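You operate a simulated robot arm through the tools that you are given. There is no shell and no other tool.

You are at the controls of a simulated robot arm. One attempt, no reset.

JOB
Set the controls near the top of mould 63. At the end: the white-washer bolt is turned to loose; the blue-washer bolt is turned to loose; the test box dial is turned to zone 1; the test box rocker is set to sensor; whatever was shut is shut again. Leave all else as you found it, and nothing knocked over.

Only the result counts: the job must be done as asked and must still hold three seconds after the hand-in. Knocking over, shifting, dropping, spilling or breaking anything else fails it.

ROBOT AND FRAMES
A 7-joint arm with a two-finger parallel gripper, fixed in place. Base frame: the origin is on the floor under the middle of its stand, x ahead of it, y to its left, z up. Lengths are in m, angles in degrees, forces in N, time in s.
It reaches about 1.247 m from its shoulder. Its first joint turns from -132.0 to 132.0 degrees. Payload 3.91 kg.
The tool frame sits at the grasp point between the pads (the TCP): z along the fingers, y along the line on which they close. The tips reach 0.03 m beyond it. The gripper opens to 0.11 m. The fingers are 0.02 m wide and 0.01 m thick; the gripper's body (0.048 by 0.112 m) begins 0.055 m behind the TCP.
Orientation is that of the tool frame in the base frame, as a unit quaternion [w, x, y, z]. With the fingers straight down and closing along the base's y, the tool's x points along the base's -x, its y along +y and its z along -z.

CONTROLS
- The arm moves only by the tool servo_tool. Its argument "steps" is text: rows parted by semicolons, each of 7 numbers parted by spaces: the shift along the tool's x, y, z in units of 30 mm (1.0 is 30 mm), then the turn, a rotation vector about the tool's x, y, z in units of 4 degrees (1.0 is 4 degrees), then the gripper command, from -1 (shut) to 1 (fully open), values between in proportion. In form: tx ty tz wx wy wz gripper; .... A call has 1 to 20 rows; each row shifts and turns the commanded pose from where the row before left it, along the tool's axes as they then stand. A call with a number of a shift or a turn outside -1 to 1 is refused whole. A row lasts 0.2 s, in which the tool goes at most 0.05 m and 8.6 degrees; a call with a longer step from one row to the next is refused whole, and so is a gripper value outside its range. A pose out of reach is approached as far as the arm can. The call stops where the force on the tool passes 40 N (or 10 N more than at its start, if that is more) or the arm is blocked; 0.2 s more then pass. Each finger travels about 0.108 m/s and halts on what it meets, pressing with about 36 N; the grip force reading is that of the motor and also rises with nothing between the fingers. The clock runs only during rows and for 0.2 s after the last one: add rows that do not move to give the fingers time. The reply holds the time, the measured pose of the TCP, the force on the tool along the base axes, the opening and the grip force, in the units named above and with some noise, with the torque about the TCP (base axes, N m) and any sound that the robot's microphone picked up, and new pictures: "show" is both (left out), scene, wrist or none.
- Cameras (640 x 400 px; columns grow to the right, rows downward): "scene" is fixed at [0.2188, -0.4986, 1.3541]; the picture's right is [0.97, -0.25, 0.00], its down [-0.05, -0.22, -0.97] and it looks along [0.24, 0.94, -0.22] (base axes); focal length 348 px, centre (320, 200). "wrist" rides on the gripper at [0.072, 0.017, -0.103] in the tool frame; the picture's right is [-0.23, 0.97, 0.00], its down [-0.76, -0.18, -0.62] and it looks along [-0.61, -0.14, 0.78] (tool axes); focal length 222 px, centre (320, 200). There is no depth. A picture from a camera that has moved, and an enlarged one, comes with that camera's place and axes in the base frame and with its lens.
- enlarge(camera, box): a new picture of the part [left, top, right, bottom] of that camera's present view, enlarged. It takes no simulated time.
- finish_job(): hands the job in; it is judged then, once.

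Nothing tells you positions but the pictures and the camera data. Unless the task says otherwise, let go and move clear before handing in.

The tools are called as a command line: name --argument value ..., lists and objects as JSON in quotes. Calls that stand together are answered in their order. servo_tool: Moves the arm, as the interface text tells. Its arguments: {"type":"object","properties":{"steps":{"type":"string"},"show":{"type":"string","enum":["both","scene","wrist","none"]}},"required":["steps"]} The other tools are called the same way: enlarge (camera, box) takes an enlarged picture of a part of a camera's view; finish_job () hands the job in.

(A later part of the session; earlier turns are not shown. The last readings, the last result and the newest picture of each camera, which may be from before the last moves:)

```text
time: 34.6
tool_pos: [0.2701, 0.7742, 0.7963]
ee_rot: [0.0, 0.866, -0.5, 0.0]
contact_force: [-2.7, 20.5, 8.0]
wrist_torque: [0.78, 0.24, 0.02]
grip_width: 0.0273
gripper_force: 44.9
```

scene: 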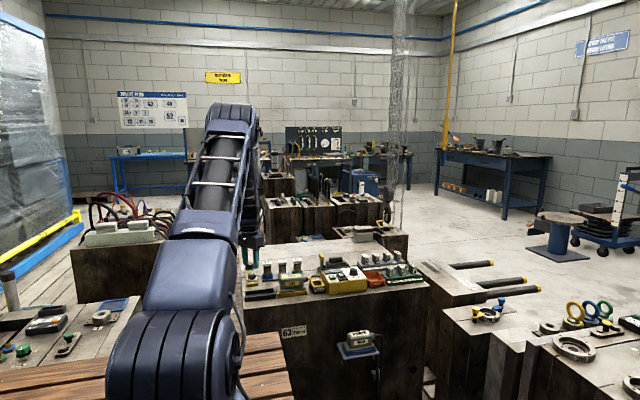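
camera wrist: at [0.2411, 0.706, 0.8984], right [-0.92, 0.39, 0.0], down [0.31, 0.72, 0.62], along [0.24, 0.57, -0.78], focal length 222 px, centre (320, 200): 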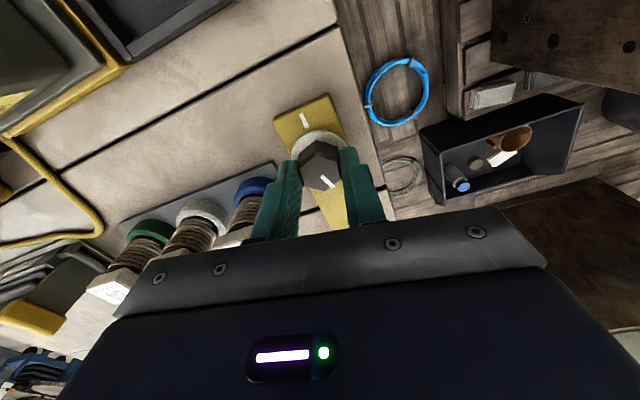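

servo_tool --steps "-0.018 -0.01 0 0 0 -1 -1; 0 0 0 0 0 -1 -1; 0 0 0 0 0 -1 -1; 0 0 0 0 0 -1 -1; 0 0 0 0 0 0 -1" --show "wrist"

enlarge --camera "wrist" --box '[240, 80, 400, 200]'

```text
time: 35.8
tool_pos: [0.27, 0.7743, 0.7958]
ee_rot: [0.001, 0.927, -0.374, 0.0]
contact_force: [1.0, 23.5, 21.6]
wrist_torque: [0.58, -0.03, -0.03]
grip_width: 0.0271
gripper_force: 45.1
camera wrist: at [0.3112, 0.7118, 0.8987], right [-0.84, -0.54, 0.0], down [-0.43, 0.66, 0.62], along [-0.34, 0.52, -0.78], focal length 222 px, centre (320, 200)
```

wrist: 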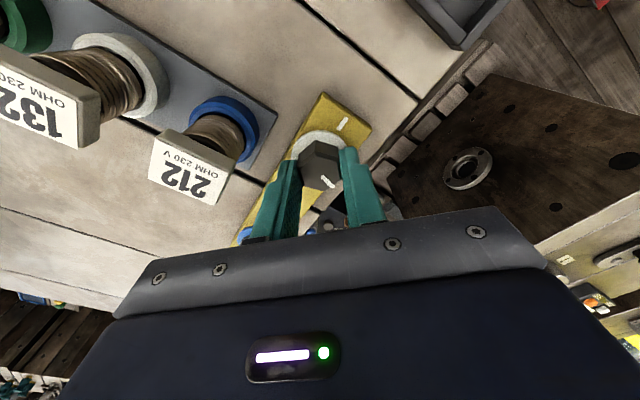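

```text
3.33 times, centred on (320, 140) of wrist
camera zoom: at [0.3112, 0.7118, 0.8987], right [-0.84, -0.54, 0.0], down [-0.43, 0.66, 0.62], along [-0.34, 0.52, -0.78], focal length 740 px, centre (320, 400)
```

zoom: 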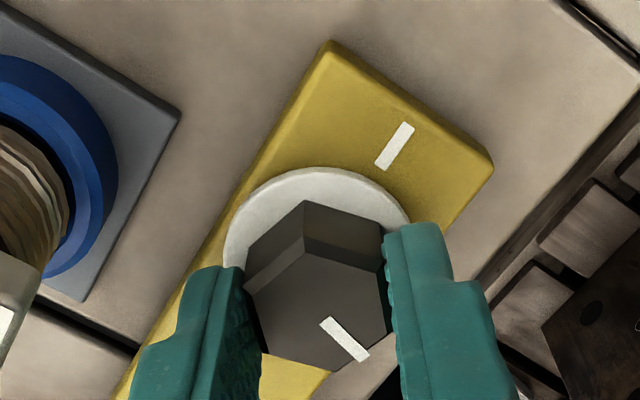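

256° and still free. I re-grip once more (unwinding 120°) to see whether a stop exists around a full turn.

servo_tool --steps "-0.01 -0.01 -0.02 0 0 0 -1; 0 0 0 0 0 0 -0.4; 0 0 0 0 0 0 -0.2; 0 0 0 0 0 0 -0.15; 0 0 -0.5 0 0 0 -0.15; 0 0 -0.7 0 0 0 -0.15; 0 0 0 0 0 1 -0.15; 0 0 0 0 0 1 -0.15; 0 0 0 0 0 1 -0.15; 0 0 0 0 0 1 -0.15; 0 0 0 0 0 1 -0.15; 0 0 0 0 0 1 -0.15; 0 0 0 0 0 1 -0.15; 0 0 0 0 0 1 -0.15; 0 0 0 0 0 1 -0.15; 0 0 0 0 0 1 -0.15" --show "none"

servo_tool --steps "0 0 0 0 0 1 -0.15; 0 0 0 0 0 1 -0.15; 0 0 0 0 0 1 -0.15; 0 0 0 0 0 1 -0.15; 0 0 0 0 0 1 -0.15; 0 0 0 0 0 1 -0.15; 0 0 0 0 0 1 -0.15; 0 0 0 0 0 1 -0.15; 0 0 0 0 0 1 -0.15; 0 0 0 0 0 1 -0.15; 0 0 0 0 0 1 -0.15; 0 0 0 0 0 1 -0.15; 0 0 0 0 0 1 -0.15; 0 0 0 0 0 1 -0.15; 0 0 0 0 0 1 -0.15; 0 0 0 0 0 1 -0.15; 0 0 0 0 0 1 -0.15; 0 0 0 0 0 1 -0.15; 0 0 0 0 0 1 -0.15; 0 0 0 0 0 1 -0.15" --show "none"

servo_tool --steps "0 0 0 0 0 0 -0.15" --show "wrist"

enlarge --camera "wrist" --box '[240, 60, 440, 180]'

```text
time: 39.2
tool_pos: [0.2703, 0.7746, 0.8305]
ee_rot: [0.001, 0.743, -0.669, 0.001]
contact_force: [0.6, -0.5, 0.1]
wrist_torque: [0.0, 0.01, -0.02]
grip_width: 0.0468
gripper_force: 0.0
```

```text
time: 43.4
tool_pos: [0.27, 0.774, 0.8322]
ee_rot: [-0.001, -0.138, 0.99, -0.001]
contact_force: [-0.1, -0.2, 0.3]
wrist_torque: [0.0, 0.03, 0.0]
grip_width: 0.0469
gripper_force: 0.2
```

```text
time: 43.8
tool_pos: [0.2695, 0.7743, 0.8308]
ee_rot: [0.0, -0.139, 0.99, -0.001]
contact_force: [-0.1, 0.4, 0.2]
wrist_torque: [-0.01, 0.01, -0.05]
grip_width: 0.0471
gripper_force: 0.0
camera wrist: at [0.196, 0.7708, 0.9341], right [-0.05, 1.0, 0.0], down [0.78, 0.04, 0.62], along [0.62, 0.03, -0.78], focal length 222 px, centre (320, 200)
```

wrist: 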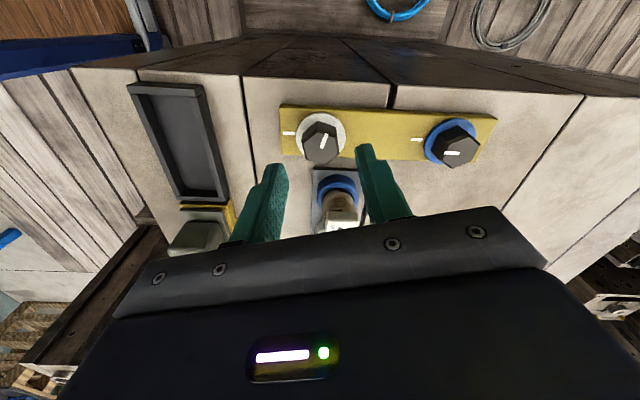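

```text
3.20 times, centred on (340, 120) of wrist
camera zoom: at [0.196, 0.7708, 0.9341], right [-0.05, 1.0, 0.0], down [0.78, 0.04, 0.62], along [0.62, 0.03, -0.78], focal length 711 px, centre (256, 456)
```

zoom: 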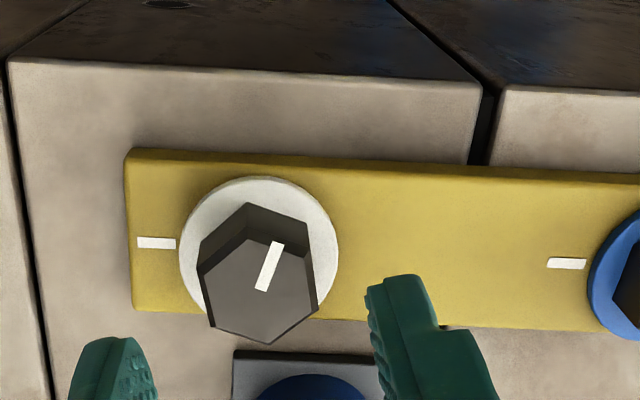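

The mark now stands at about 256°. I descend, re-grip and turn on.

servo_tool --steps "0 0.03 0.6 0 0 0 -0.15; 0 0 0.62 0 0 0 -0.15; 0 0 0 0 0 0 -0.15; 0 0 0 0 0 0 -0.6; 0 0 0 0 0 0 -1; 0 0 0 0 0 0 -1" --show "none"

```text
time: 45.2
tool_pos: [0.2705, 0.7752, 0.795]
ee_rot: [0.0, -0.14, 0.99, -0.001]
contact_force: [-0.9, 7.5, -2.0]
wrist_torque: [0.58, 0.1, 0.0]
grip_width: 0.0271
gripper_force: 45.1
```

servo_tool --steps "0 0.01 0 0 0 -1 -1; 0 0 0 0 0 -1 -1; 0 0 0 0 0 -1 -1; 0 0 0 0 0 -1 -1; 0 0 0 0 0 -1 -1; 0 0 0 0 0 -1 -1; 0 0 0 0 0 0 -1" --show "none"

```text
time: 46.8
tool_pos: [0.2692, 0.7754, 0.7947]
ee_rot: [-0.001, -0.342, 0.94, -0.001]
contact_force: [1.6, -0.9, 5.4]
wrist_torque: [0.15, 0.18, -0.34]
grip_width: 0.0269
gripper_force: 45.3
```

Torque about z has now risen (−0.34 N m) – likely the end stop. I look at the head.

servo_tool --steps "0 0 0 0 0 0 -1" --show "wrist"

enlarge --camera "wrist" --box '[240, 80, 400, 200]'

```text
time: 47.2
tool_pos: [0.2704, 0.7758, 0.7944]
ee_rot: [-0.001, -0.342, 0.94, -0.001]
contact_force: [3.6, -4.7, 5.7]
wrist_torque: [0.12, 0.14, -0.2]
grip_width: 0.0273
gripper_force: 44.3
camera wrist: at [0.2036, 0.741, 0.8979], right [-0.45, 0.89, 0.0], down [0.7, 0.36, 0.62], along [0.56, 0.28, -0.78], focal length 222 px, centre (320, 200)
```

wrist: 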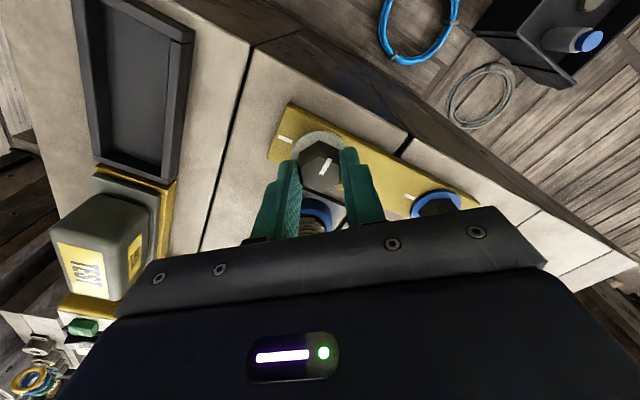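

```text
3.33 times, centred on (320, 140) of wrist
camera zoom: at [0.2036, 0.741, 0.8979], right [-0.45, 0.89, 0.0], down [0.7, 0.36, 0.62], along [0.56, 0.28, -0.78], focal length 740 px, centre (320, 400)
```

zoom: 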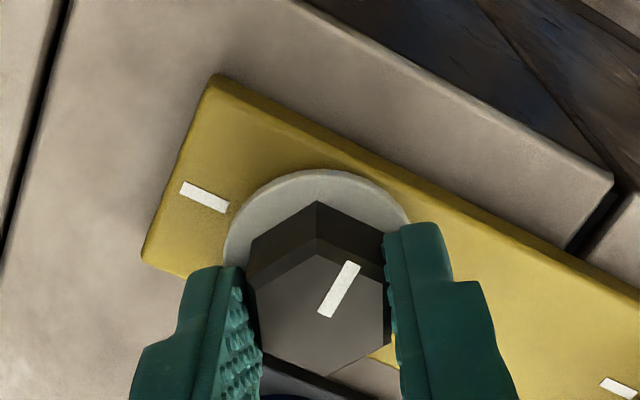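

The head reached an end stop: its mark points to −x, i.e. ~270° counter-clockwise, and the grip has slipped a few degrees. I release and check the mark.

servo_tool --steps "0 0 0 0 0 0 -0.4; 0 0 0 0 0 0 -0.15; 0 0 0 0 0 0 0.0; 0 0 -0.6 0 0 0 0; 0 0 -0.8 0 0 0 0; 0 0 -0.6 0 0 1 0; 0 0 0 0 0 1 0; 0 0 0 0 0 1 0; 0 0 0 0 0 1 0; 0 0 0 0 0 1 0; 0 0 0 0 0 1 0; 0 0 0 0 0 1 0; 0 0 0 0 0 1 0; 0 0 0 0 0 1 0; 0 0 0 0 0 1 0; 0 0 0 0 0 0 0" --show "both"

enlarge --camera "wrist" --box '[260, 60, 500, 180]'

enlarge --camera "scene" --box '[230, 225, 310, 290]'

```text
time: 50.6
tool_pos: [0.2691, 0.7762, 0.8549]
ee_rot: [0.0, 0.0, 1.0, -0.001]
contact_force: [-0.1, 0.4, -0.1]
wrist_torque: [-0.01, 0.01, -0.01]
grip_width: 0.055
gripper_force: 0.1
camera wrist: at [0.1973, 0.7918, 0.9577], right [0.23, 0.97, 0.0], down [0.76, -0.18, 0.62], along [0.61, -0.14, -0.78], focal length 222 px, centre (320, 200)
```

scene: 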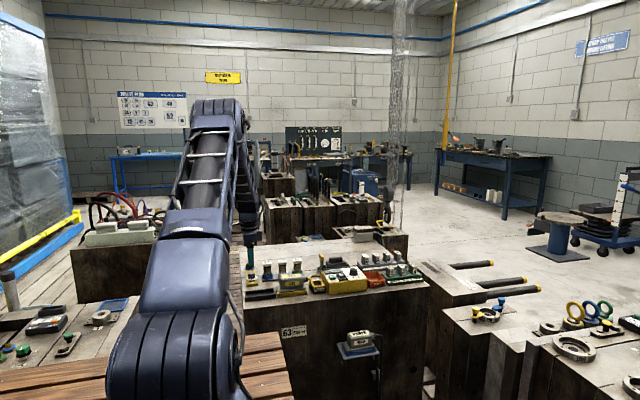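
wrist: 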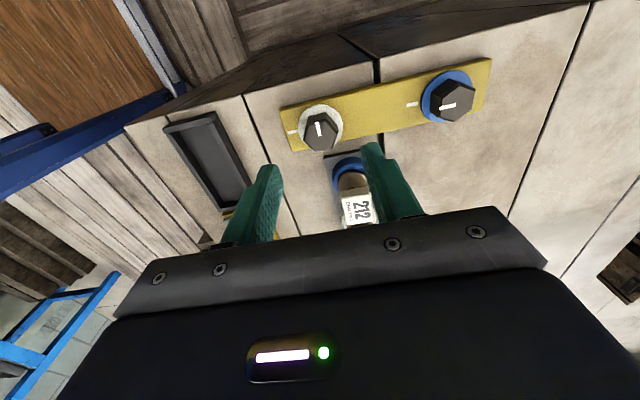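

```text
2.67 times, centred on (380, 120) of wrist
camera zoom: at [0.1973, 0.7918, 0.9577], right [0.23, 0.97, 0.0], down [0.76, -0.18, 0.62], along [0.61, -0.14, -0.78], focal length 592 px, centre (160, 413)
```

zoom: 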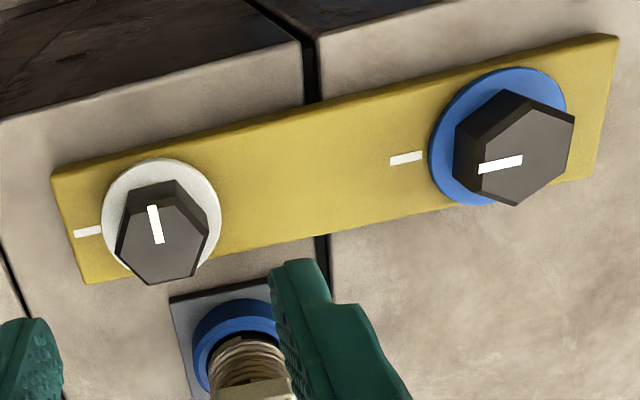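

```text
6.15 times, centred on (270, 258) of scene
camera zoom: at [0.2188, -0.4986, 1.3541], right [0.97, -0.25, 0.0], down [-0.05, -0.22, -0.97], along [0.24, 0.94, -0.22], focal length 2142 px, centre (628, -154)
```

zoom: 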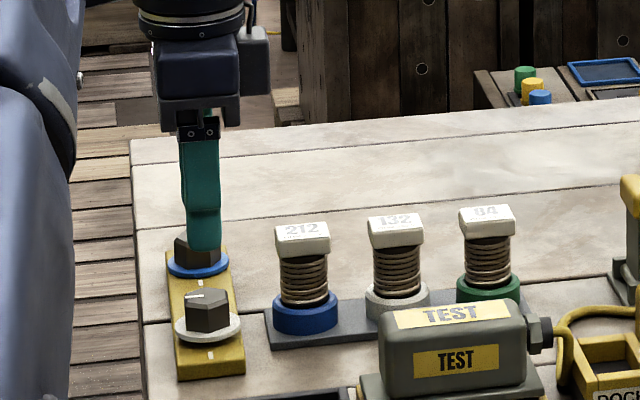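

The white bolt sits at its stop with the mark at −x. Next I move over to the blue bolt at about (0.2705, 0.885).

servo_tool --steps "-0.03 0.91 0 0 0 0 0; 0 0.91 0 0 0 0 0; 0 0.91 0 0 0 0 0; 0 0.91 0 0 0 0 0; 0 0 0 0 0 0 0; 0 0 0 0 0 0 0" --show "wrist"

enlarge --camera "wrist" --box '[240, 80, 400, 200]'

```text
time: 52.0
tool_pos: [0.2676, 0.8851, 0.8545]
ee_rot: [0.0, 0.0, 1.0, 0.0]
contact_force: [-1.2, 0.3, 1.1]
wrist_torque: [0.01, 0.01, 0.0]
grip_width: 0.0547
gripper_force: 0.0
camera wrist: at [0.1961, 0.9022, 0.9573], right [0.23, 0.97, 0.0], down [0.76, -0.18, 0.62], along [0.61, -0.14, -0.78], focal length 222 px, centre (320, 200)
```

wrist: 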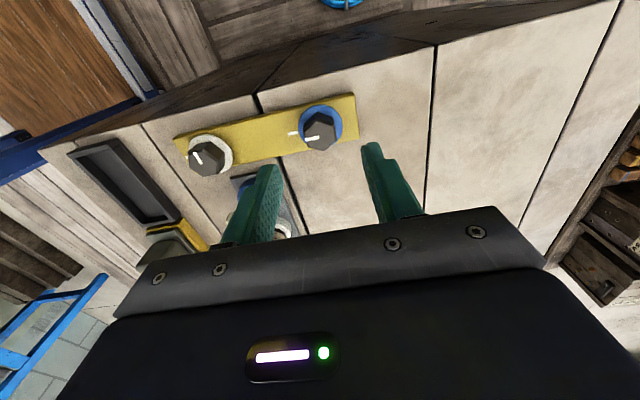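

```text
3.33 times, centred on (320, 140) of wrist
camera zoom: at [0.1961, 0.9022, 0.9573], right [0.23, 0.97, 0.0], down [0.76, -0.18, 0.62], along [0.61, -0.14, -0.78], focal length 740 px, centre (320, 400)
```

zoom: 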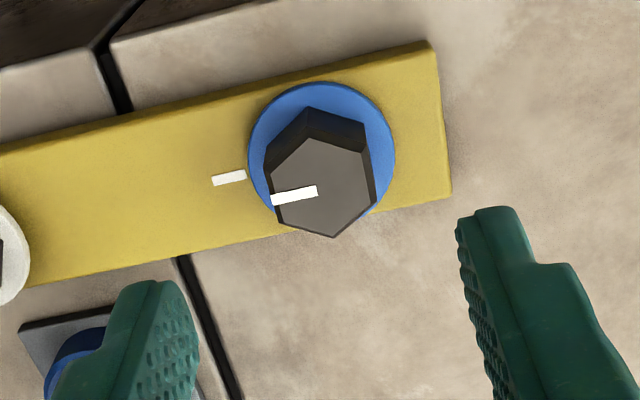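

Aligned in y; I trim x slightly and descend on the blue bolt, then grip and test the clockwise side for a tight stop.

servo_tool --steps "-0.06 0 0.7 0 0 0 -0.1; 0 0 0.7 0 0 0 -0.1; 0 0 0.56 0 0 0 -0.1; 0 0 0 0 0 0 -0.1; 0 0 0 0 0 0 -0.6; 0 0 0 0 0 0 -1; 0 0 0 0 0 0 -1" --show "wrist"

enlarge --camera "wrist" --box '[240, 80, 400, 200]'

```text
time: 53.6
tool_pos: [0.273, 0.8842, 0.7963]
ee_rot: [0.0, 0.0, 1.0, -0.001]
contact_force: [0.7, 19.2, -3.9]
wrist_torque: [0.81, -0.11, -0.02]
grip_width: 0.027
gripper_force: 45.2
camera wrist: at [0.1991, 0.9017, 0.8983], right [0.23, 0.97, 0.0], down [0.76, -0.18, 0.62], along [0.61, -0.14, -0.78], focal length 222 px, centre (320, 200)
```

wrist: 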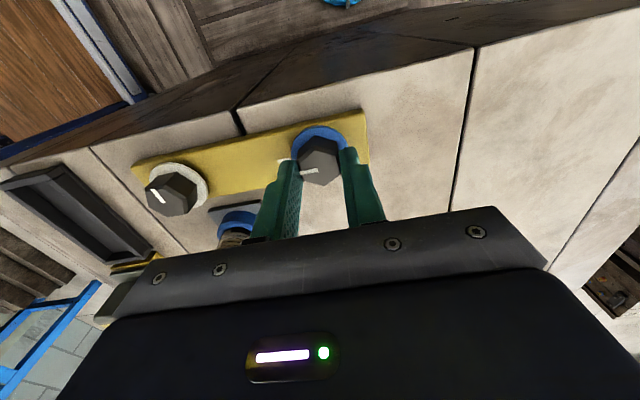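

```text
3.33 times, centred on (320, 140) of wrist
camera zoom: at [0.1991, 0.9017, 0.8983], right [0.23, 0.97, 0.0], down [0.76, -0.18, 0.62], along [0.61, -0.14, -0.78], focal length 740 px, centre (320, 400)
```

zoom: 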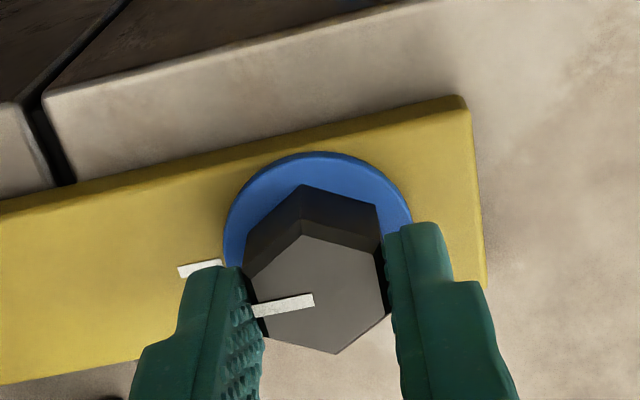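

Gripped. I trim y and test 4° clockwise for resistance.

servo_tool --steps "0.01 0.025 0 0 0 0 -1; 0 0 0 0 0 0.7 -1; 0 0 0 0 0 0.6 -1; 0 0 0 0 0 0 -1" --show "none"

```text
time: 54.6
tool_pos: [0.2726, 0.8842, 0.7944]
ee_rot: [0.0, 0.045, 0.999, -0.001]
contact_force: [0.1, -13.1, 7.0]
wrist_torque: [-0.45, -0.26, 0.28]
grip_width: 0.0272
gripper_force: 45.1
```

There is a firm stop clockwise (tight), so loose is the other end of travel, as with the white bolt. I now turn the blue bolt counter-clockwise in chunks.

servo_tool --steps "0 -0.008 0 0 0 -0.65 -1; 0 0 0 0 0 -0.65 -1; 0 0 0 0 0 -1 -1; 0 0 0 0 0 -1 -1; 0 0 0 0 0 -1 -1; 0 0 0 0 0 -1 -1; 0 0 0 0 0 -1 -1; 0 0 0 0 0 0 -1" --show "none"

```text
time: 56.4
tool_pos: [0.2723, 0.8847, 0.7963]
ee_rot: [0.0, -0.175, 0.985, 0.0]
contact_force: [3.4, 8.7, -8.8]
wrist_torque: [0.38, -0.46, -0.05]
grip_width: 0.0273
gripper_force: 45.5
```

servo_tool --steps "0 0.01 0.01 0 0 -1 -1; 0 0 0 0 0 -1 -1; 0 0 0 0 0 -1 -1; 0 0 0 0 0 -1 -1; 0 0 0 0 0 -1 -1; 0 0 0 0 0 0 -1" --show "none"

```text
time: 57.8
tool_pos: [0.272, 0.8856, 0.795]
ee_rot: [-0.001, -0.342, 0.94, -0.001]
contact_force: [-7.8, 7.5, 8.2]
wrist_torque: [0.05, 0.44, -0.01]
grip_width: 0.027
gripper_force: 45.5
```

servo_tool --steps "0 0.012 0 0 0 -1 -1; 0 0 0 0 0 -1 -1; 0 0 0 0 0 -1 -1; 0 0 0 0 0 -1 -1; 0 0 0 0 0 -1 -1; 0 0 0 0 0 0 -1" --show "none"

```text
time: 59.2
tool_pos: [0.271, 0.8866, 0.7962]
ee_rot: [0.0, -0.5, 0.866, 0.001]
contact_force: [-10.4, 28.7, 1.4]
wrist_torque: [1.16, 0.05, -0.02]
grip_width: 0.0271
gripper_force: 45.0
```

servo_tool --steps "-0.02 0.025 0 0 0 0 -1; 0 0 0 0 0 -1 -1; 0 0 0 0 0 -1 -1; 0 0 0 0 0 -1 -1; 0 0 0 0 0 0 -1" --show "none"

```text
time: 60.4
tool_pos: [0.2697, 0.8867, 0.7957]
ee_rot: [-0.001, -0.589, 0.808, -0.001]
contact_force: [-11.4, -6.4, 18.6]
wrist_torque: [-0.88, 0.62, -0.04]
grip_width: 0.0271
gripper_force: 45.2
```

servo_tool --steps "0.006 0.01 -0.015 0 0 -1 -1; 0 0 0 0 0 -1 -1; 0 0 0 0 0 -1 -1; 0 0 0 0 0 -1 -1; 0 0 0 0 0 0 -1" --show "none"

```text
time: 61.6
tool_pos: [0.2714, 0.8867, 0.7957]
ee_rot: [-0.001, -0.696, 0.718, -0.001]
contact_force: [-9.6, -6.9, 13.9]
wrist_torque: [-0.06, 0.2, -0.03]
grip_width: 0.0271
gripper_force: 44.9
```

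servo_tool --steps "0.008 0.01 -0.012 0 0 -1 -1; 0 0 0 0 0 -1 -1; 0 0 0 0 0 -1 -1; 0 0 0 0 0 -1 -1; 0 0 0 0 0 0 -1" --show "wrist"

enlarge --camera "wrist" --box '[240, 80, 400, 200]'

```text
time: 62.8
tool_pos: [0.2686, 0.8854, 0.7965]
ee_rot: [0.001, 0.789, -0.615, -0.001]
contact_force: [-16.2, 1.0, 11.0]
wrist_torque: [0.15, 0.51, -0.03]
grip_width: 0.0274
gripper_force: 45.2
camera wrist: at [0.2713, 0.8123, 0.8995], right [-1.0, -0.02, 0.0], down [-0.01, 0.78, 0.62], along [-0.01, 0.62, -0.78], focal length 222 px, centre (320, 200)
```

wrist: 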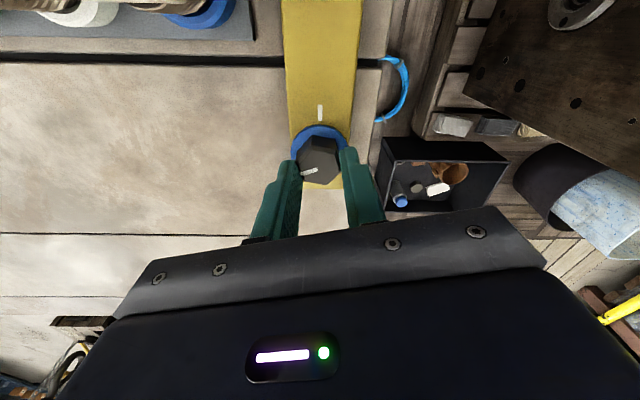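

```text
3.33 times, centred on (320, 140) of wrist
camera zoom: at [0.2713, 0.8123, 0.8995], right [-1.0, -0.02, 0.0], down [-0.01, 0.78, 0.62], along [-0.01, 0.62, -0.78], focal length 740 px, centre (320, 400)
```

zoom: 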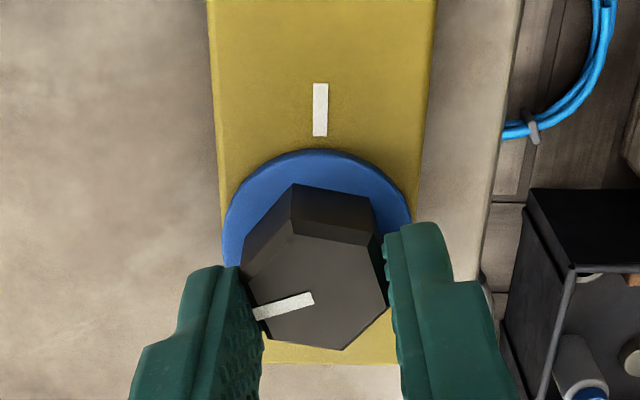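

servo_tool --steps "-0.004 0.016 -0.01 0 0 -1 -1; 0 0 0 0 0 -1 -1; 0 0 0 0 0 -1 -1; 0 0 0 0 0 -1 -1; 0 0 0 0 0 0 -1" --show "none"

```text
time: 64.0
tool_pos: [0.2695, 0.8875, 0.7959]
ee_rot: [0.002, 0.867, -0.499, 0.0]
contact_force: [-19.1, -12.3, 19.1]
wrist_torque: [-0.75, 0.27, -0.06]
grip_width: 0.0271
gripper_force: 44.6
```

servo_tool --steps "0 0.025 -0.02 0 0 0 -1; 0 0 0 0 0 -1 -1; 0 0 0 0 0 -1 -1; 0 0 0 0 0 -1 -1; 0 0 0 0 0 0 -1" --show "none"

```text
time: 65.2
tool_pos: [0.2701, 0.8863, 0.7967]
ee_rot: [0.001, 0.914, -0.406, 0.0]
contact_force: [-13.1, -2.8, 13.2]
wrist_torque: [0.08, 0.52, -0.05]
grip_width: 0.0273
gripper_force: 45.1
```

servo_tool --steps "0 0.015 -0.012 0 0 -1 -1; 0 0 0 0 0 -1 -1; 0 0 0 0 0 -1 -1; 0 0 0 0 0 -1 -1; 0 0 0 0 0 0 -1" --show "none"

```text
time: 66.4
tool_pos: [0.2688, 0.8859, 0.7973]
ee_rot: [0.001, 0.962, -0.275, 0.001]
contact_force: [-9.8, 2.3, 2.6]
wrist_torque: [0.1, 0.23, 0.02]
grip_width: 0.0269
gripper_force: 44.7
```

148° done. I release, raise, unwind 120° and re-grip.

servo_tool --steps "0 0.005 0 0 0 0 -0.4; 0 0 0 0 0 0 -0.2; 0 0 0 0 0 0 -0.1; 0 0 -0.5 0 0 0 -0.1; 0 0 -0.7 0 0 0 -0.1; 0 0 0 0 0 1 -0.1; 0 0 0 0 0 1 -0.1; 0 0 0 0 0 1 -0.1; 0 0 0 0 0 1 -0.1; 0 0 0 0 0 1 -0.1; 0 0 0 0 0 1 -0.1; 0 0 0 0 0 1 -0.1; 0 0 0 0 0 1 -0.1; 0 0 0 0 0 1 -0.1; 0 0 0 0 0 1 -0.1" --show "none"

servo_tool --steps "0 0 0 0 0 1 -0.1; 0 0 0 0 0 1 -0.1; 0 0 0 0 0 1 -0.1; 0 0 0 0 0 1 -0.1; 0 0 0 0 0 1 -0.1; 0 0 0 0 0 1 -0.1; 0 0 0 0 0 1 -0.1; 0 0 0 0 0 1 -0.1; 0 0 0 0 0 1 -0.1; 0 0 0 0 0 1 -0.1; 0 0 0 0 0 1 -0.1; 0 0 0 0 0 1 -0.1; 0 0 0 0 0 1 -0.1; 0 0 0 0 0 1 -0.1; 0 0 0 0 0 1 -0.1; 0 0 0 0 0 1 -0.1; 0 0 0 0 0 1 -0.1; 0 0 0 0 0 1 -0.1; 0 0 0 0 0 1 -0.1; 0 0 0 0 0 1 -0.1" --show "none"

servo_tool --steps "0 0 0 0 0 0 -0.1" --show "wrist"

enlarge --camera "wrist" --box '[240, 60, 440, 180]'

```text
time: 69.6
tool_pos: [0.2682, 0.8865, 0.8343]
ee_rot: [0.0, 0.809, -0.588, 0.0]
contact_force: [0.5, 0.3, -0.1]
wrist_torque: [-0.02, -0.01, -0.03]
grip_width: 0.0496
gripper_force: 0.1
```

```text
time: 73.8
tool_pos: [0.2687, 0.8861, 0.8326]
ee_rot: [0.0, -0.243, 0.97, -0.001]
contact_force: [-0.1, -0.1, 0.5]
wrist_torque: [-0.03, -0.01, 0.02]
grip_width: 0.0494
gripper_force: 0.1
```

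```text
time: 74.2
tool_pos: [0.2687, 0.886, 0.8346]
ee_rot: [-0.001, -0.242, 0.97, -0.001]
contact_force: [-0.1, -0.3, -0.5]
wrist_torque: [0.01, 0.0, 0.0]
grip_width: 0.0495
gripper_force: 0.0
camera wrist: at [0.1974, 0.8668, 0.9365], right [-0.26, 0.97, 0.0], down [0.76, 0.2, 0.62], along [0.6, 0.16, -0.78], focal length 222 px, centre (320, 200)
```

wrist: 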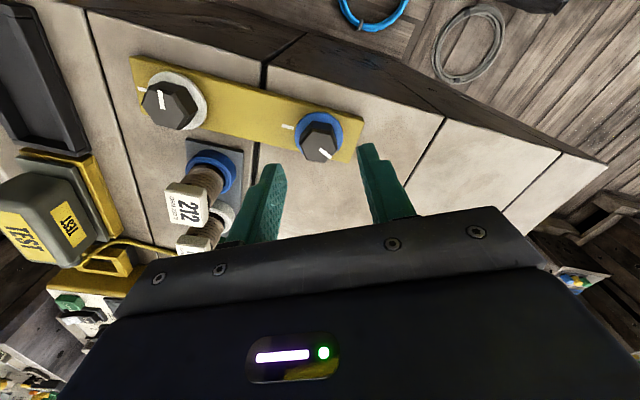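

```text
3.20 times, centred on (340, 120) of wrist
camera zoom: at [0.1974, 0.8668, 0.9365], right [-0.26, 0.97, 0.0], down [0.76, 0.2, 0.62], along [0.6, 0.16, -0.78], focal length 711 px, centre (256, 456)
```

zoom: 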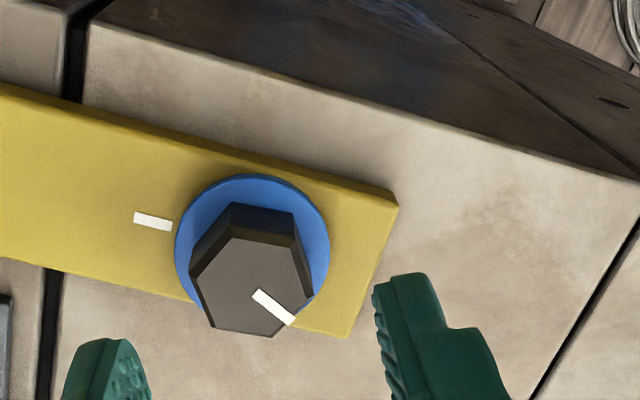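

The flats are about 5° ahead of the gripper. I align by 5°, trim the offset, descend and re-grip.

servo_tool --steps "-0.05 -0.038 0.4 0 0 -0.6 -0.1; 0 0 0.5 0 0 -0.6 -0.1; 0 0 0.38 0 0 0 -0.1; 0 0 0 0 0 0 -0.1; 0 0 0 0 0 0 -0.6; 0 0 0 0 0 0 -1; 0 0 0 0 0 0 -1" --show "wrist"

enlarge --camera "wrist" --box '[240, 80, 400, 200]'

```text
time: 75.8
tool_pos: [0.2702, 0.8845, 0.7947]
ee_rot: [-0.001, -0.282, 0.96, -0.002]
contact_force: [3.5, -14.3, -0.3]
wrist_torque: [-0.35, 0.01, 0.0]
grip_width: 0.0272
gripper_force: 44.6
camera wrist: at [0.1999, 0.8599, 0.8969], right [-0.34, 0.94, 0.0], down [0.74, 0.27, 0.62], along [0.59, 0.21, -0.78], focal length 222 px, centre (320, 200)
```

wrist: 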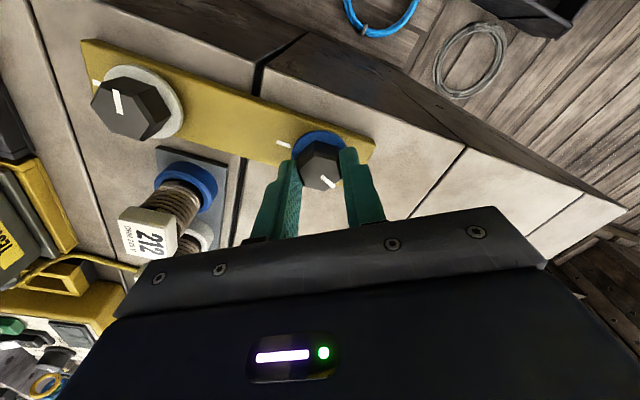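

```text
3.33 times, centred on (320, 140) of wrist
camera zoom: at [0.1999, 0.8599, 0.8969], right [-0.34, 0.94, 0.0], down [0.74, 0.27, 0.62], along [0.59, 0.21, -0.78], focal length 740 px, centre (320, 400)
```

zoom: 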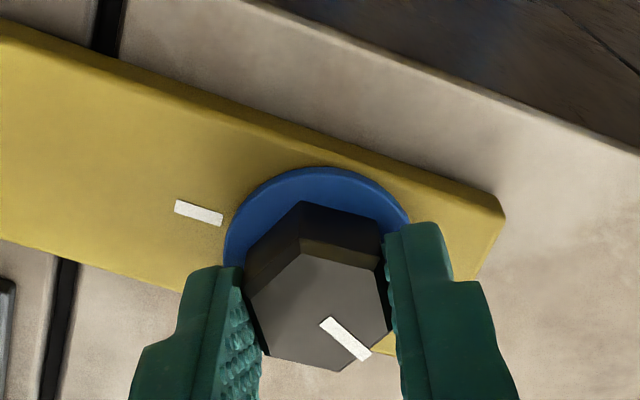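

servo_tool --steps "0 -0.016 0 0 0 -1 -1; 0 0 0 0 0 -1 -1; 0 0 0 0 0 -1 -1; 0 0 0 0 0 -1 -1; 0 0 0 0 0 -1 -1; 0 0 0 0 0 0 -1" --show "none"

```text
time: 77.2
tool_pos: [0.2701, 0.8846, 0.7942]
ee_rot: [-0.001, -0.445, 0.895, -0.001]
contact_force: [-10.1, -13.1, -7.1]
wrist_torque: [-0.37, 0.32, 0.02]
grip_width: 0.0275
gripper_force: 45.2
```

servo_tool --steps "0.018 0 0.008 0 0 -1 -1; 0 0 0 0 0 -1 -1; 0 0 0 0 0 -1 -1; 0 0 0 0 0 -1 -1; 0 0 0 0 0 -1 -1; 0 0 0 0 0 0 -1" --show "none"

```text
time: 78.6
tool_pos: [0.2698, 0.8853, 0.7953]
ee_rot: [-0.001, -0.595, 0.804, -0.001]
contact_force: [-17.2, -24.4, -2.4]
wrist_torque: [-0.83, 0.41, 0.01]
grip_width: 0.0273
gripper_force: 45.5
```

servo_tool --steps "0.03 0.01 0 0 0 0 -1; 0 0 0 0 0 -1 -1; 0 0 0 0 0 -1 -1; 0 0 0 0 0 -1 -1; 0 0 0 0 0 -1 -1; 0 0 0 0 0 0 -1" --show "none"

```text
time: 80.0
tool_pos: [0.2713, 0.8846, 0.7943]
ee_rot: [0.0, -0.7, 0.714, 0.0]
contact_force: [-10.2, 19.8, -3.0]
wrist_torque: [0.84, 0.18, 0.03]
grip_width: 0.0271
gripper_force: 45.0
```

servo_tool --steps "-0.015 0.01 0 0 0 -1 -1; 0 0 0 0 0 -1 -1; 0 0 0 0 0 -1 -1; 0 0 0 0 0 -1 -1; 0 0 0 0 0 -1 -1; 0 0 0 0 0 0 -1" --show "none"

```text
time: 81.4
tool_pos: [0.2716, 0.8846, 0.7947]
ee_rot: [0.001, 0.813, -0.582, 0.001]
contact_force: [-9.3, 7.4, 13.0]
wrist_torque: [-0.37, -0.01, 0.01]
grip_width: 0.0272
gripper_force: 45.0
```

servo_tool --steps "-0.005 0.008 -0.01 0 0 -1 -1; 0 0 0 0 0 -1 -1; 0 0 0 0 0 -1 -1; 0 0 0 0 0 -1 -1; 0 0 0 0 0 -1 -1; 0 0 0 0 0 0 -1" --show "none"

```text
time: 82.8
tool_pos: [0.2707, 0.8856, 0.795]
ee_rot: [0.002, 0.902, -0.431, 0.0]
contact_force: [3.3, -2.6, 7.9]
wrist_torque: [0.11, 0.03, 0.01]
grip_width: 0.0272
gripper_force: 44.9
```

servo_tool --steps "0 0 -0.01 0 0 -1 -1; 0 0 0 0 0 -1 -1; 0 0 0 0 0 -1 -1; 0 0 0 0 0 -1 -1; 0 0 0 0 0 -1 -1; 0 0 0 0 0 0 -1" --show "none"

```text
time: 84.2
tool_pos: [0.2699, 0.8862, 0.7953]
ee_rot: [0.0, 0.963, -0.269, 0.001]
contact_force: [13.7, 17.1, 6.2]
wrist_torque: [0.5, -0.26, -0.01]
grip_width: 0.027
gripper_force: 45.1
```

servo_tool --steps "0 -0.02 -0.005 0 0 0 -1; 0 0 0 0 0 -1 -1; 0 0 0 0 0 0 -1" --show "none"

```text
time: 85.0
tool_pos: [0.2715, 0.8856, 0.7945]
ee_rot: [0.0, 0.972, -0.235, 0.002]
contact_force: [16.7, 14.6, 6.2]
wrist_torque: [0.22, -0.72, -0.46]
grip_width: 0.0271
gripper_force: 45.0
```

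Torque −0.46 N m: the blue bolt has reached its stop. I release, rise, and check both marks.

servo_tool --steps "0 -0.01 0 0 0 0.1 -1; 0 0 0 0 0 0 -0.4; 0 0 0 0 0 0 -0.15; 0 0 0 0 0 0 0; 0 0 -0.6 0 0 0 0; 0 0 -0.8 0 0 0 0; 0 0 -0.8 0 0 1 0; 0 0 -0.8 0 0 1 0; 0 0 -0.8 0 0 1 0; 0 0 0 0 0 1 0; 0 0 0 0 0 1 0; 0 0 0 0 0 1 0; 0 0 0 0 0 1 0; 0 0 0 0 0 1 0; 0 0 0 0 0 1 0; 0 0 0 0 0 1 0; 0 0 0 0 0 1 0; 0 0 0 0 0 1 0; 0 0 0 0 0 1 0; 0 0 0 0 0 1 0" --show "none"

servo_tool --steps "0 0 0 0 0 1 0; 0 0 0 0 0 1 0; 0 0 0 0 0 1 0; 0 0 0 0 0 1 0; 0 0 0 0 0 1 0; 0 0 0 0 0 1 0; 0 0 0 0 0 1 0; 0 0 0 0 0 1 0; 0 0 0 0 0 1 0; 0 0 0 0 0 1 0; 0 0 0 0 0 1 0; 0 0 0 0 0 1 0; 0 0 0 0 0 1 0; 0 0 0 0 0 1 0; 0 0 0 0 0 1 0; 0 0 0 0 0 1 0; 0 0 0 0 0 1 0; 0 0 0 0 0 1 0; 0 0 0 0 0 1 0; 0 0 0 0 0 1 0" --show "none"

servo_tool --steps "0 -0.5 0 0 0 1 0; 0 -0.5 0 0 0 1 0; 0 -0.5 0 0 0 1 0; 0 0 0 0 0 1 0; 0 0 0 0 0 0 0" --show "both"

enlarge --camera "wrist" --box '[220, 30, 440, 170]'

```text
time: 89.2
tool_pos: [0.2706, 0.8848, 0.9084]
ee_rot: [0.0, 0.745, -0.667, 0.001]
contact_force: [0.6, -0.5, -0.6]
wrist_torque: [0.02, -0.05, 0.0]
grip_width: 0.0553
gripper_force: 0.1
```

```text
time: 93.4
tool_pos: [0.2699, 0.8862, 0.9091]
ee_rot: [0.0, -0.143, 0.99, -0.001]
contact_force: [-0.1, -0.6, 0.1]
wrist_torque: [0.01, -0.01, 0.04]
grip_width: 0.0547
gripper_force: 0.1
```

```text
time: 94.6
tool_pos: [0.2811, 0.8416, 0.9089]
ee_rot: [0.0, -0.003, 1.0, -0.001]
contact_force: [0.8, -0.6, 0.6]
wrist_torque: [0.03, 0.01, 0.01]
grip_width: 0.0553
gripper_force: 0.0
camera wrist: at [0.2072, 0.8577, 1.0112], right [0.22, 0.98, 0.0], down [0.76, -0.17, 0.62], along [0.61, -0.14, -0.78], focal length 222 px, centre (320, 200)
```

scene: 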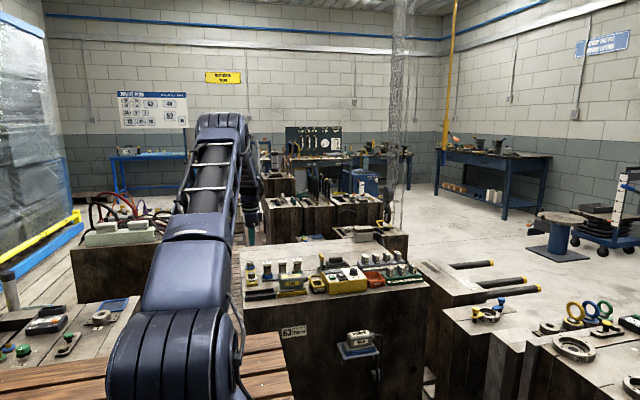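
wrist: 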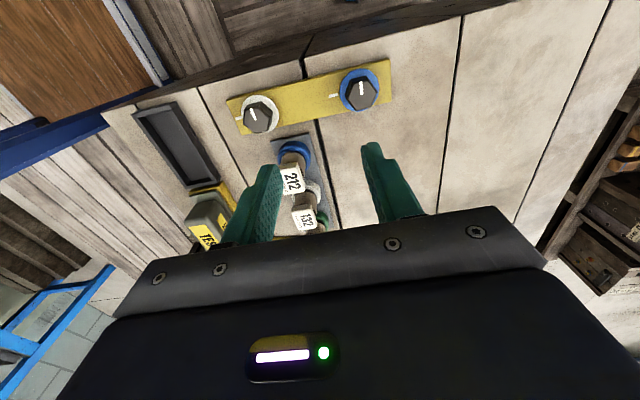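

```text
2.86 times, centred on (330, 100) of wrist
camera zoom: at [0.2072, 0.8577, 1.0112], right [0.22, 0.98, 0.0], down [0.76, -0.17, 0.62], along [0.61, -0.14, -0.78], focal length 635 px, centre (291, 486)
```

zoom: 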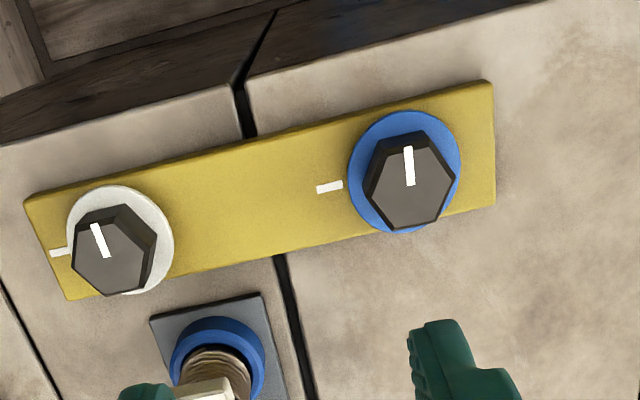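

Both bolts' marks now point to −x (their loose stop). Now I go to the test box, around (0.62, 0.65), staying high, and look down at it.

servo_tool --steps "0 0 -1 0 0 0 0; 0 0 -1 0 0 0 0; -0.87 -0.49 0 0 0 0 0; -0.87 -0.49 0 0 0 0 0; -0.87 -0.49 0 0 0 0 0; -0.87 -0.49 0 0 0 0 0; -0.87 -0.49 0 0 0 0 0; -0.87 -0.49 0 0 0 0 0; -0.87 -0.49 0 0 0 0 0; -0.87 -0.49 0 0 0 0 0; -0.87 -0.49 0 0 0 0 0; -0.87 -0.49 0 0 0 0 0; -0.87 -0.49 0 0 0 0 0; -0.87 -0.49 0 0 0 0 0; -0.87 -0.49 0 0 0 0 0; 0 0 0 0 0 0 0" --show "both"

enlarge --camera "wrist" --box '[220, 40, 420, 200]'

```text
time: 98.0
tool_pos: [0.6226, 0.6528, 0.971]
ee_rot: [0.0, -0.004, 1.0, 0.0]
contact_force: [-0.4, -0.5, 0.6]
wrist_torque: [0.02, 0.0, 0.03]
grip_width: 0.0552
gripper_force: 0.1
camera wrist: at [0.5495, 0.6683, 1.0729], right [0.22, 0.98, 0.0], down [0.76, -0.17, 0.62], along [0.61, -0.14, -0.78], focal length 222 px, centre (320, 200)
```

scene: 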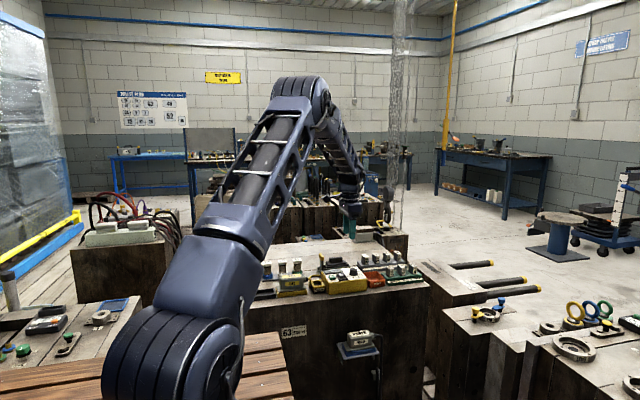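
wrist: 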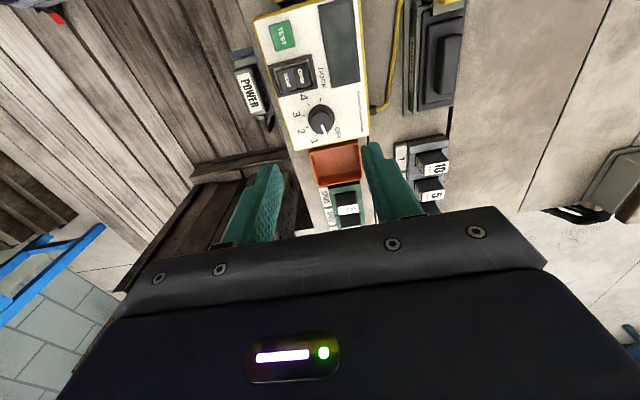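

```text
2.50 times, centred on (320, 120) of wrist
camera zoom: at [0.5495, 0.6683, 1.0729], right [0.22, 0.98, 0.0], down [0.76, -0.17, 0.62], along [0.61, -0.14, -0.78], focal length 555 px, centre (320, 400)
```

zoom: 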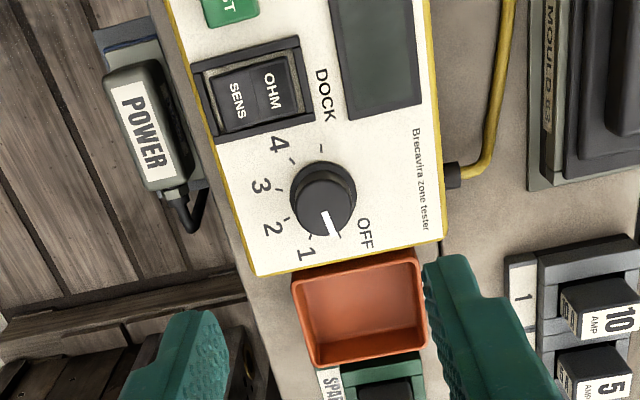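

I see the tester: dial with OFF,1,2,3,4,DOCK; rocker with OHM / SENS sides. I zoom in on the dial and rocker.

enlarge --camera "wrist" --box '[285, 85, 365, 155]'

enlarge --camera "wrist" --box '[255, 10, 375, 100]'

enlarge --camera "scene" --box '[310, 245, 374, 297]'

```text
5.71 times, centred on (325, 120) of wrist
camera zoom: at [0.5495, 0.6683, 1.0729], right [0.22, 0.98, 0.0], down [0.76, -0.17, 0.62], along [0.61, -0.14, -0.78], focal length 1269 px, centre (291, 657)
```

zoom: 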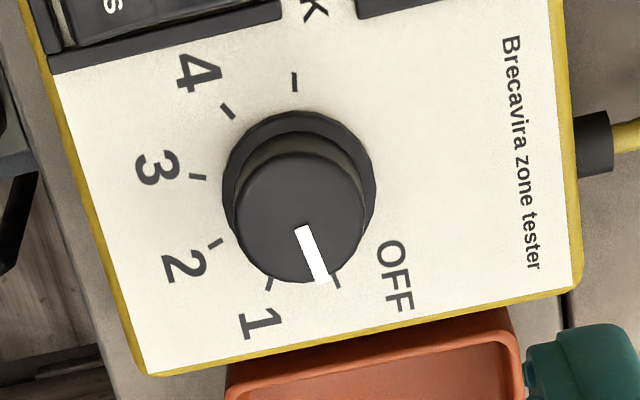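

```text
4.44 times, centred on (315, 55) of wrist
camera zoom: at [0.5495, 0.6683, 1.0729], right [0.22, 0.98, 0.0], down [0.76, -0.17, 0.62], along [0.61, -0.14, -0.78], focal length 987 px, centre (342, 844)
```

zoom: 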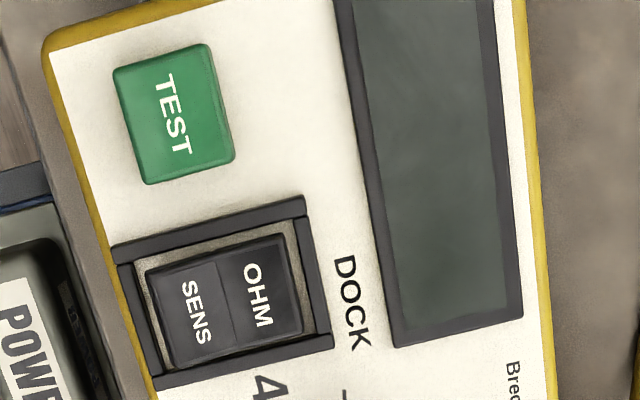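

```text
7.69 times, centred on (342, 271) of scene
camera zoom: at [0.2188, -0.4986, 1.3541], right [0.97, -0.25, 0.0], down [-0.05, -0.22, -0.97], along [0.24, 0.94, -0.22], focal length 2678 px, centre (151, -346)
```

zoom: 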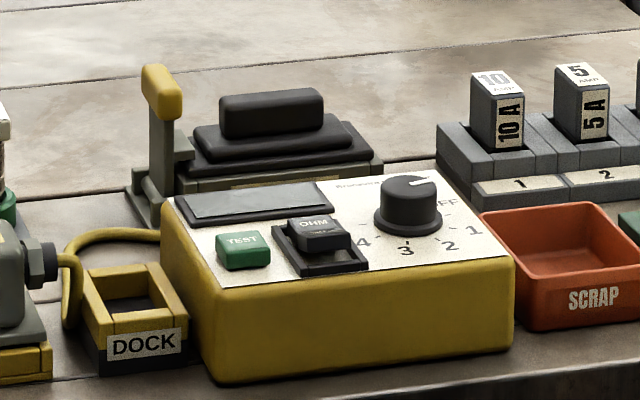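

The dial pointer is at OFF, position 1 lies 40° clockwise from it. I need to see which side of the rocker is down, so I enlarge it more.

enlarge --camera "scene" --box '[334, 268, 362, 286]'

enlarge --camera "wrist" --box '[268, 50, 324, 95]'

```text
16.00 times, centred on (348, 277) of scene
camera zoom: at [0.2188, -0.4986, 1.3541], right [0.97, -0.25, 0.0], down [-0.05, -0.22, -0.97], along [0.24, 0.94, -0.22], focal length 5569 px, centre (-128, -1032)
```

zoom: 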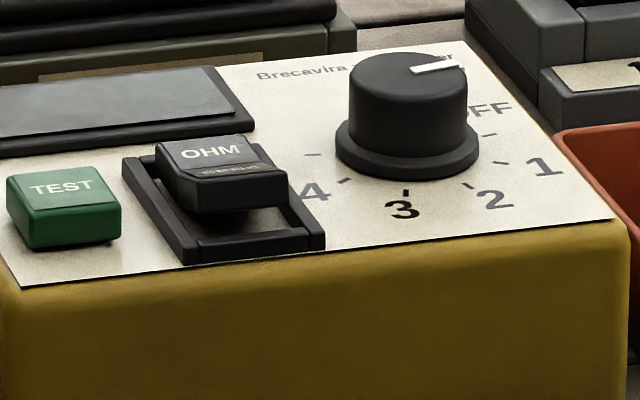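

```text
8.89 times, centred on (296, 72) of wrist
camera zoom: at [0.5495, 0.6683, 1.0729], right [0.22, 0.98, 0.0], down [0.76, -0.17, 0.62], along [0.61, -0.14, -0.78], focal length 1974 px, centre (533, 1333)
```

zoom: 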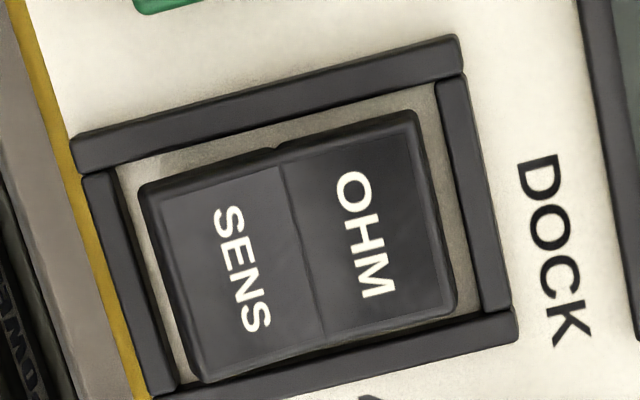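

The SENS end (−y) is raised and OHM is pressed in, so the rocker is on OHM; I must press its −y end. First the dial: I move over it, pre-rotate 40° counter-clockwise, and come down part-way.

servo_tool --steps "-0.63 -0.13 0 0 0 0 0; 0 0 0.4 0 0 -1 0; 0 0 0.4 0 0 -1 0; 0 0 0.4 0 0 -1 0; 0 0 0.4 0 0 -1 0; 0 0 0.4 0 0 -1 0; 0 0 0.4 0 0 -1 0; 0 0 0.4 0 0 -1 0; 0 0 0.3 0 0 -1 0; 0 0 0.2 0 0 -1 0; 0 0 0.1 0 0 -1 0; 0 0 0 0 0 0 0" --show "wrist"

enlarge --camera "wrist" --box '[240, 80, 400, 200]'

enlarge --camera "scene" --box '[310, 235, 390, 295]'

```text
time: 100.6
tool_pos: [0.6394, 0.6486, 0.8684]
ee_rot: [0.0, -0.347, 0.938, 0.0]
contact_force: [0.4, -0.5, 0.4]
wrist_torque: [-0.01, 0.0, 0.0]
grip_width: 0.055
gripper_force: 0.1
camera wrist: at [0.5737, 0.6155, 0.9704], right [-0.46, 0.89, 0.0], down [0.69, 0.36, 0.62], along [0.55, 0.28, -0.78], focal length 222 px, centre (320, 200)
```

wrist: 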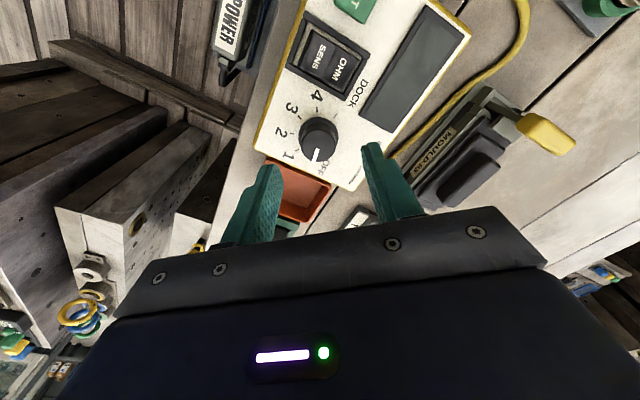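

```text
3.33 times, centred on (320, 140) of wrist
camera zoom: at [0.5737, 0.6155, 0.9704], right [-0.46, 0.89, 0.0], down [0.69, 0.36, 0.62], along [0.55, 0.28, -0.78], focal length 740 px, centre (320, 400)
```

zoom: 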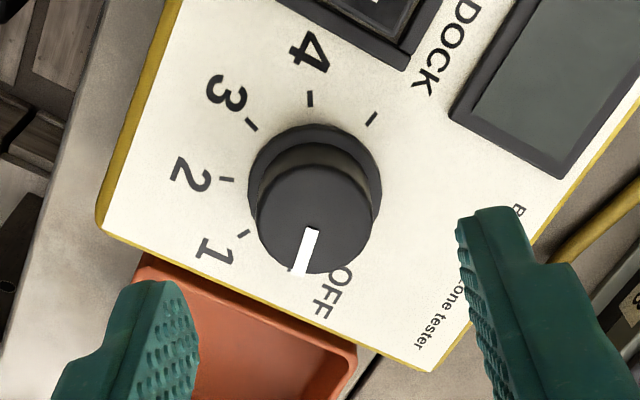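

```text
6.67 times, centred on (350, 265) of scene
camera zoom: at [0.2188, -0.4986, 1.3541], right [0.97, -0.25, 0.0], down [-0.05, -0.22, -0.97], along [0.24, 0.94, -0.22], focal length 2320 px, centre (120, -233)
```

zoom: 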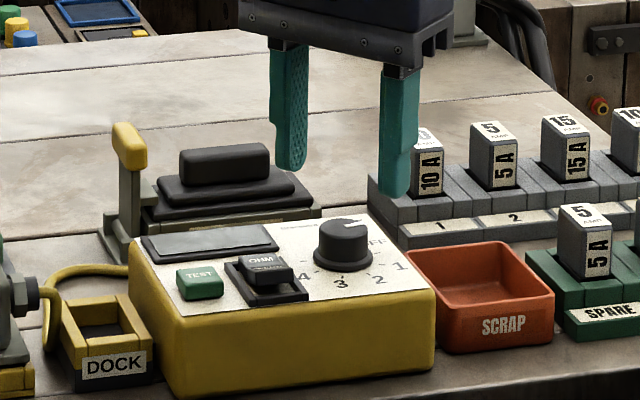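

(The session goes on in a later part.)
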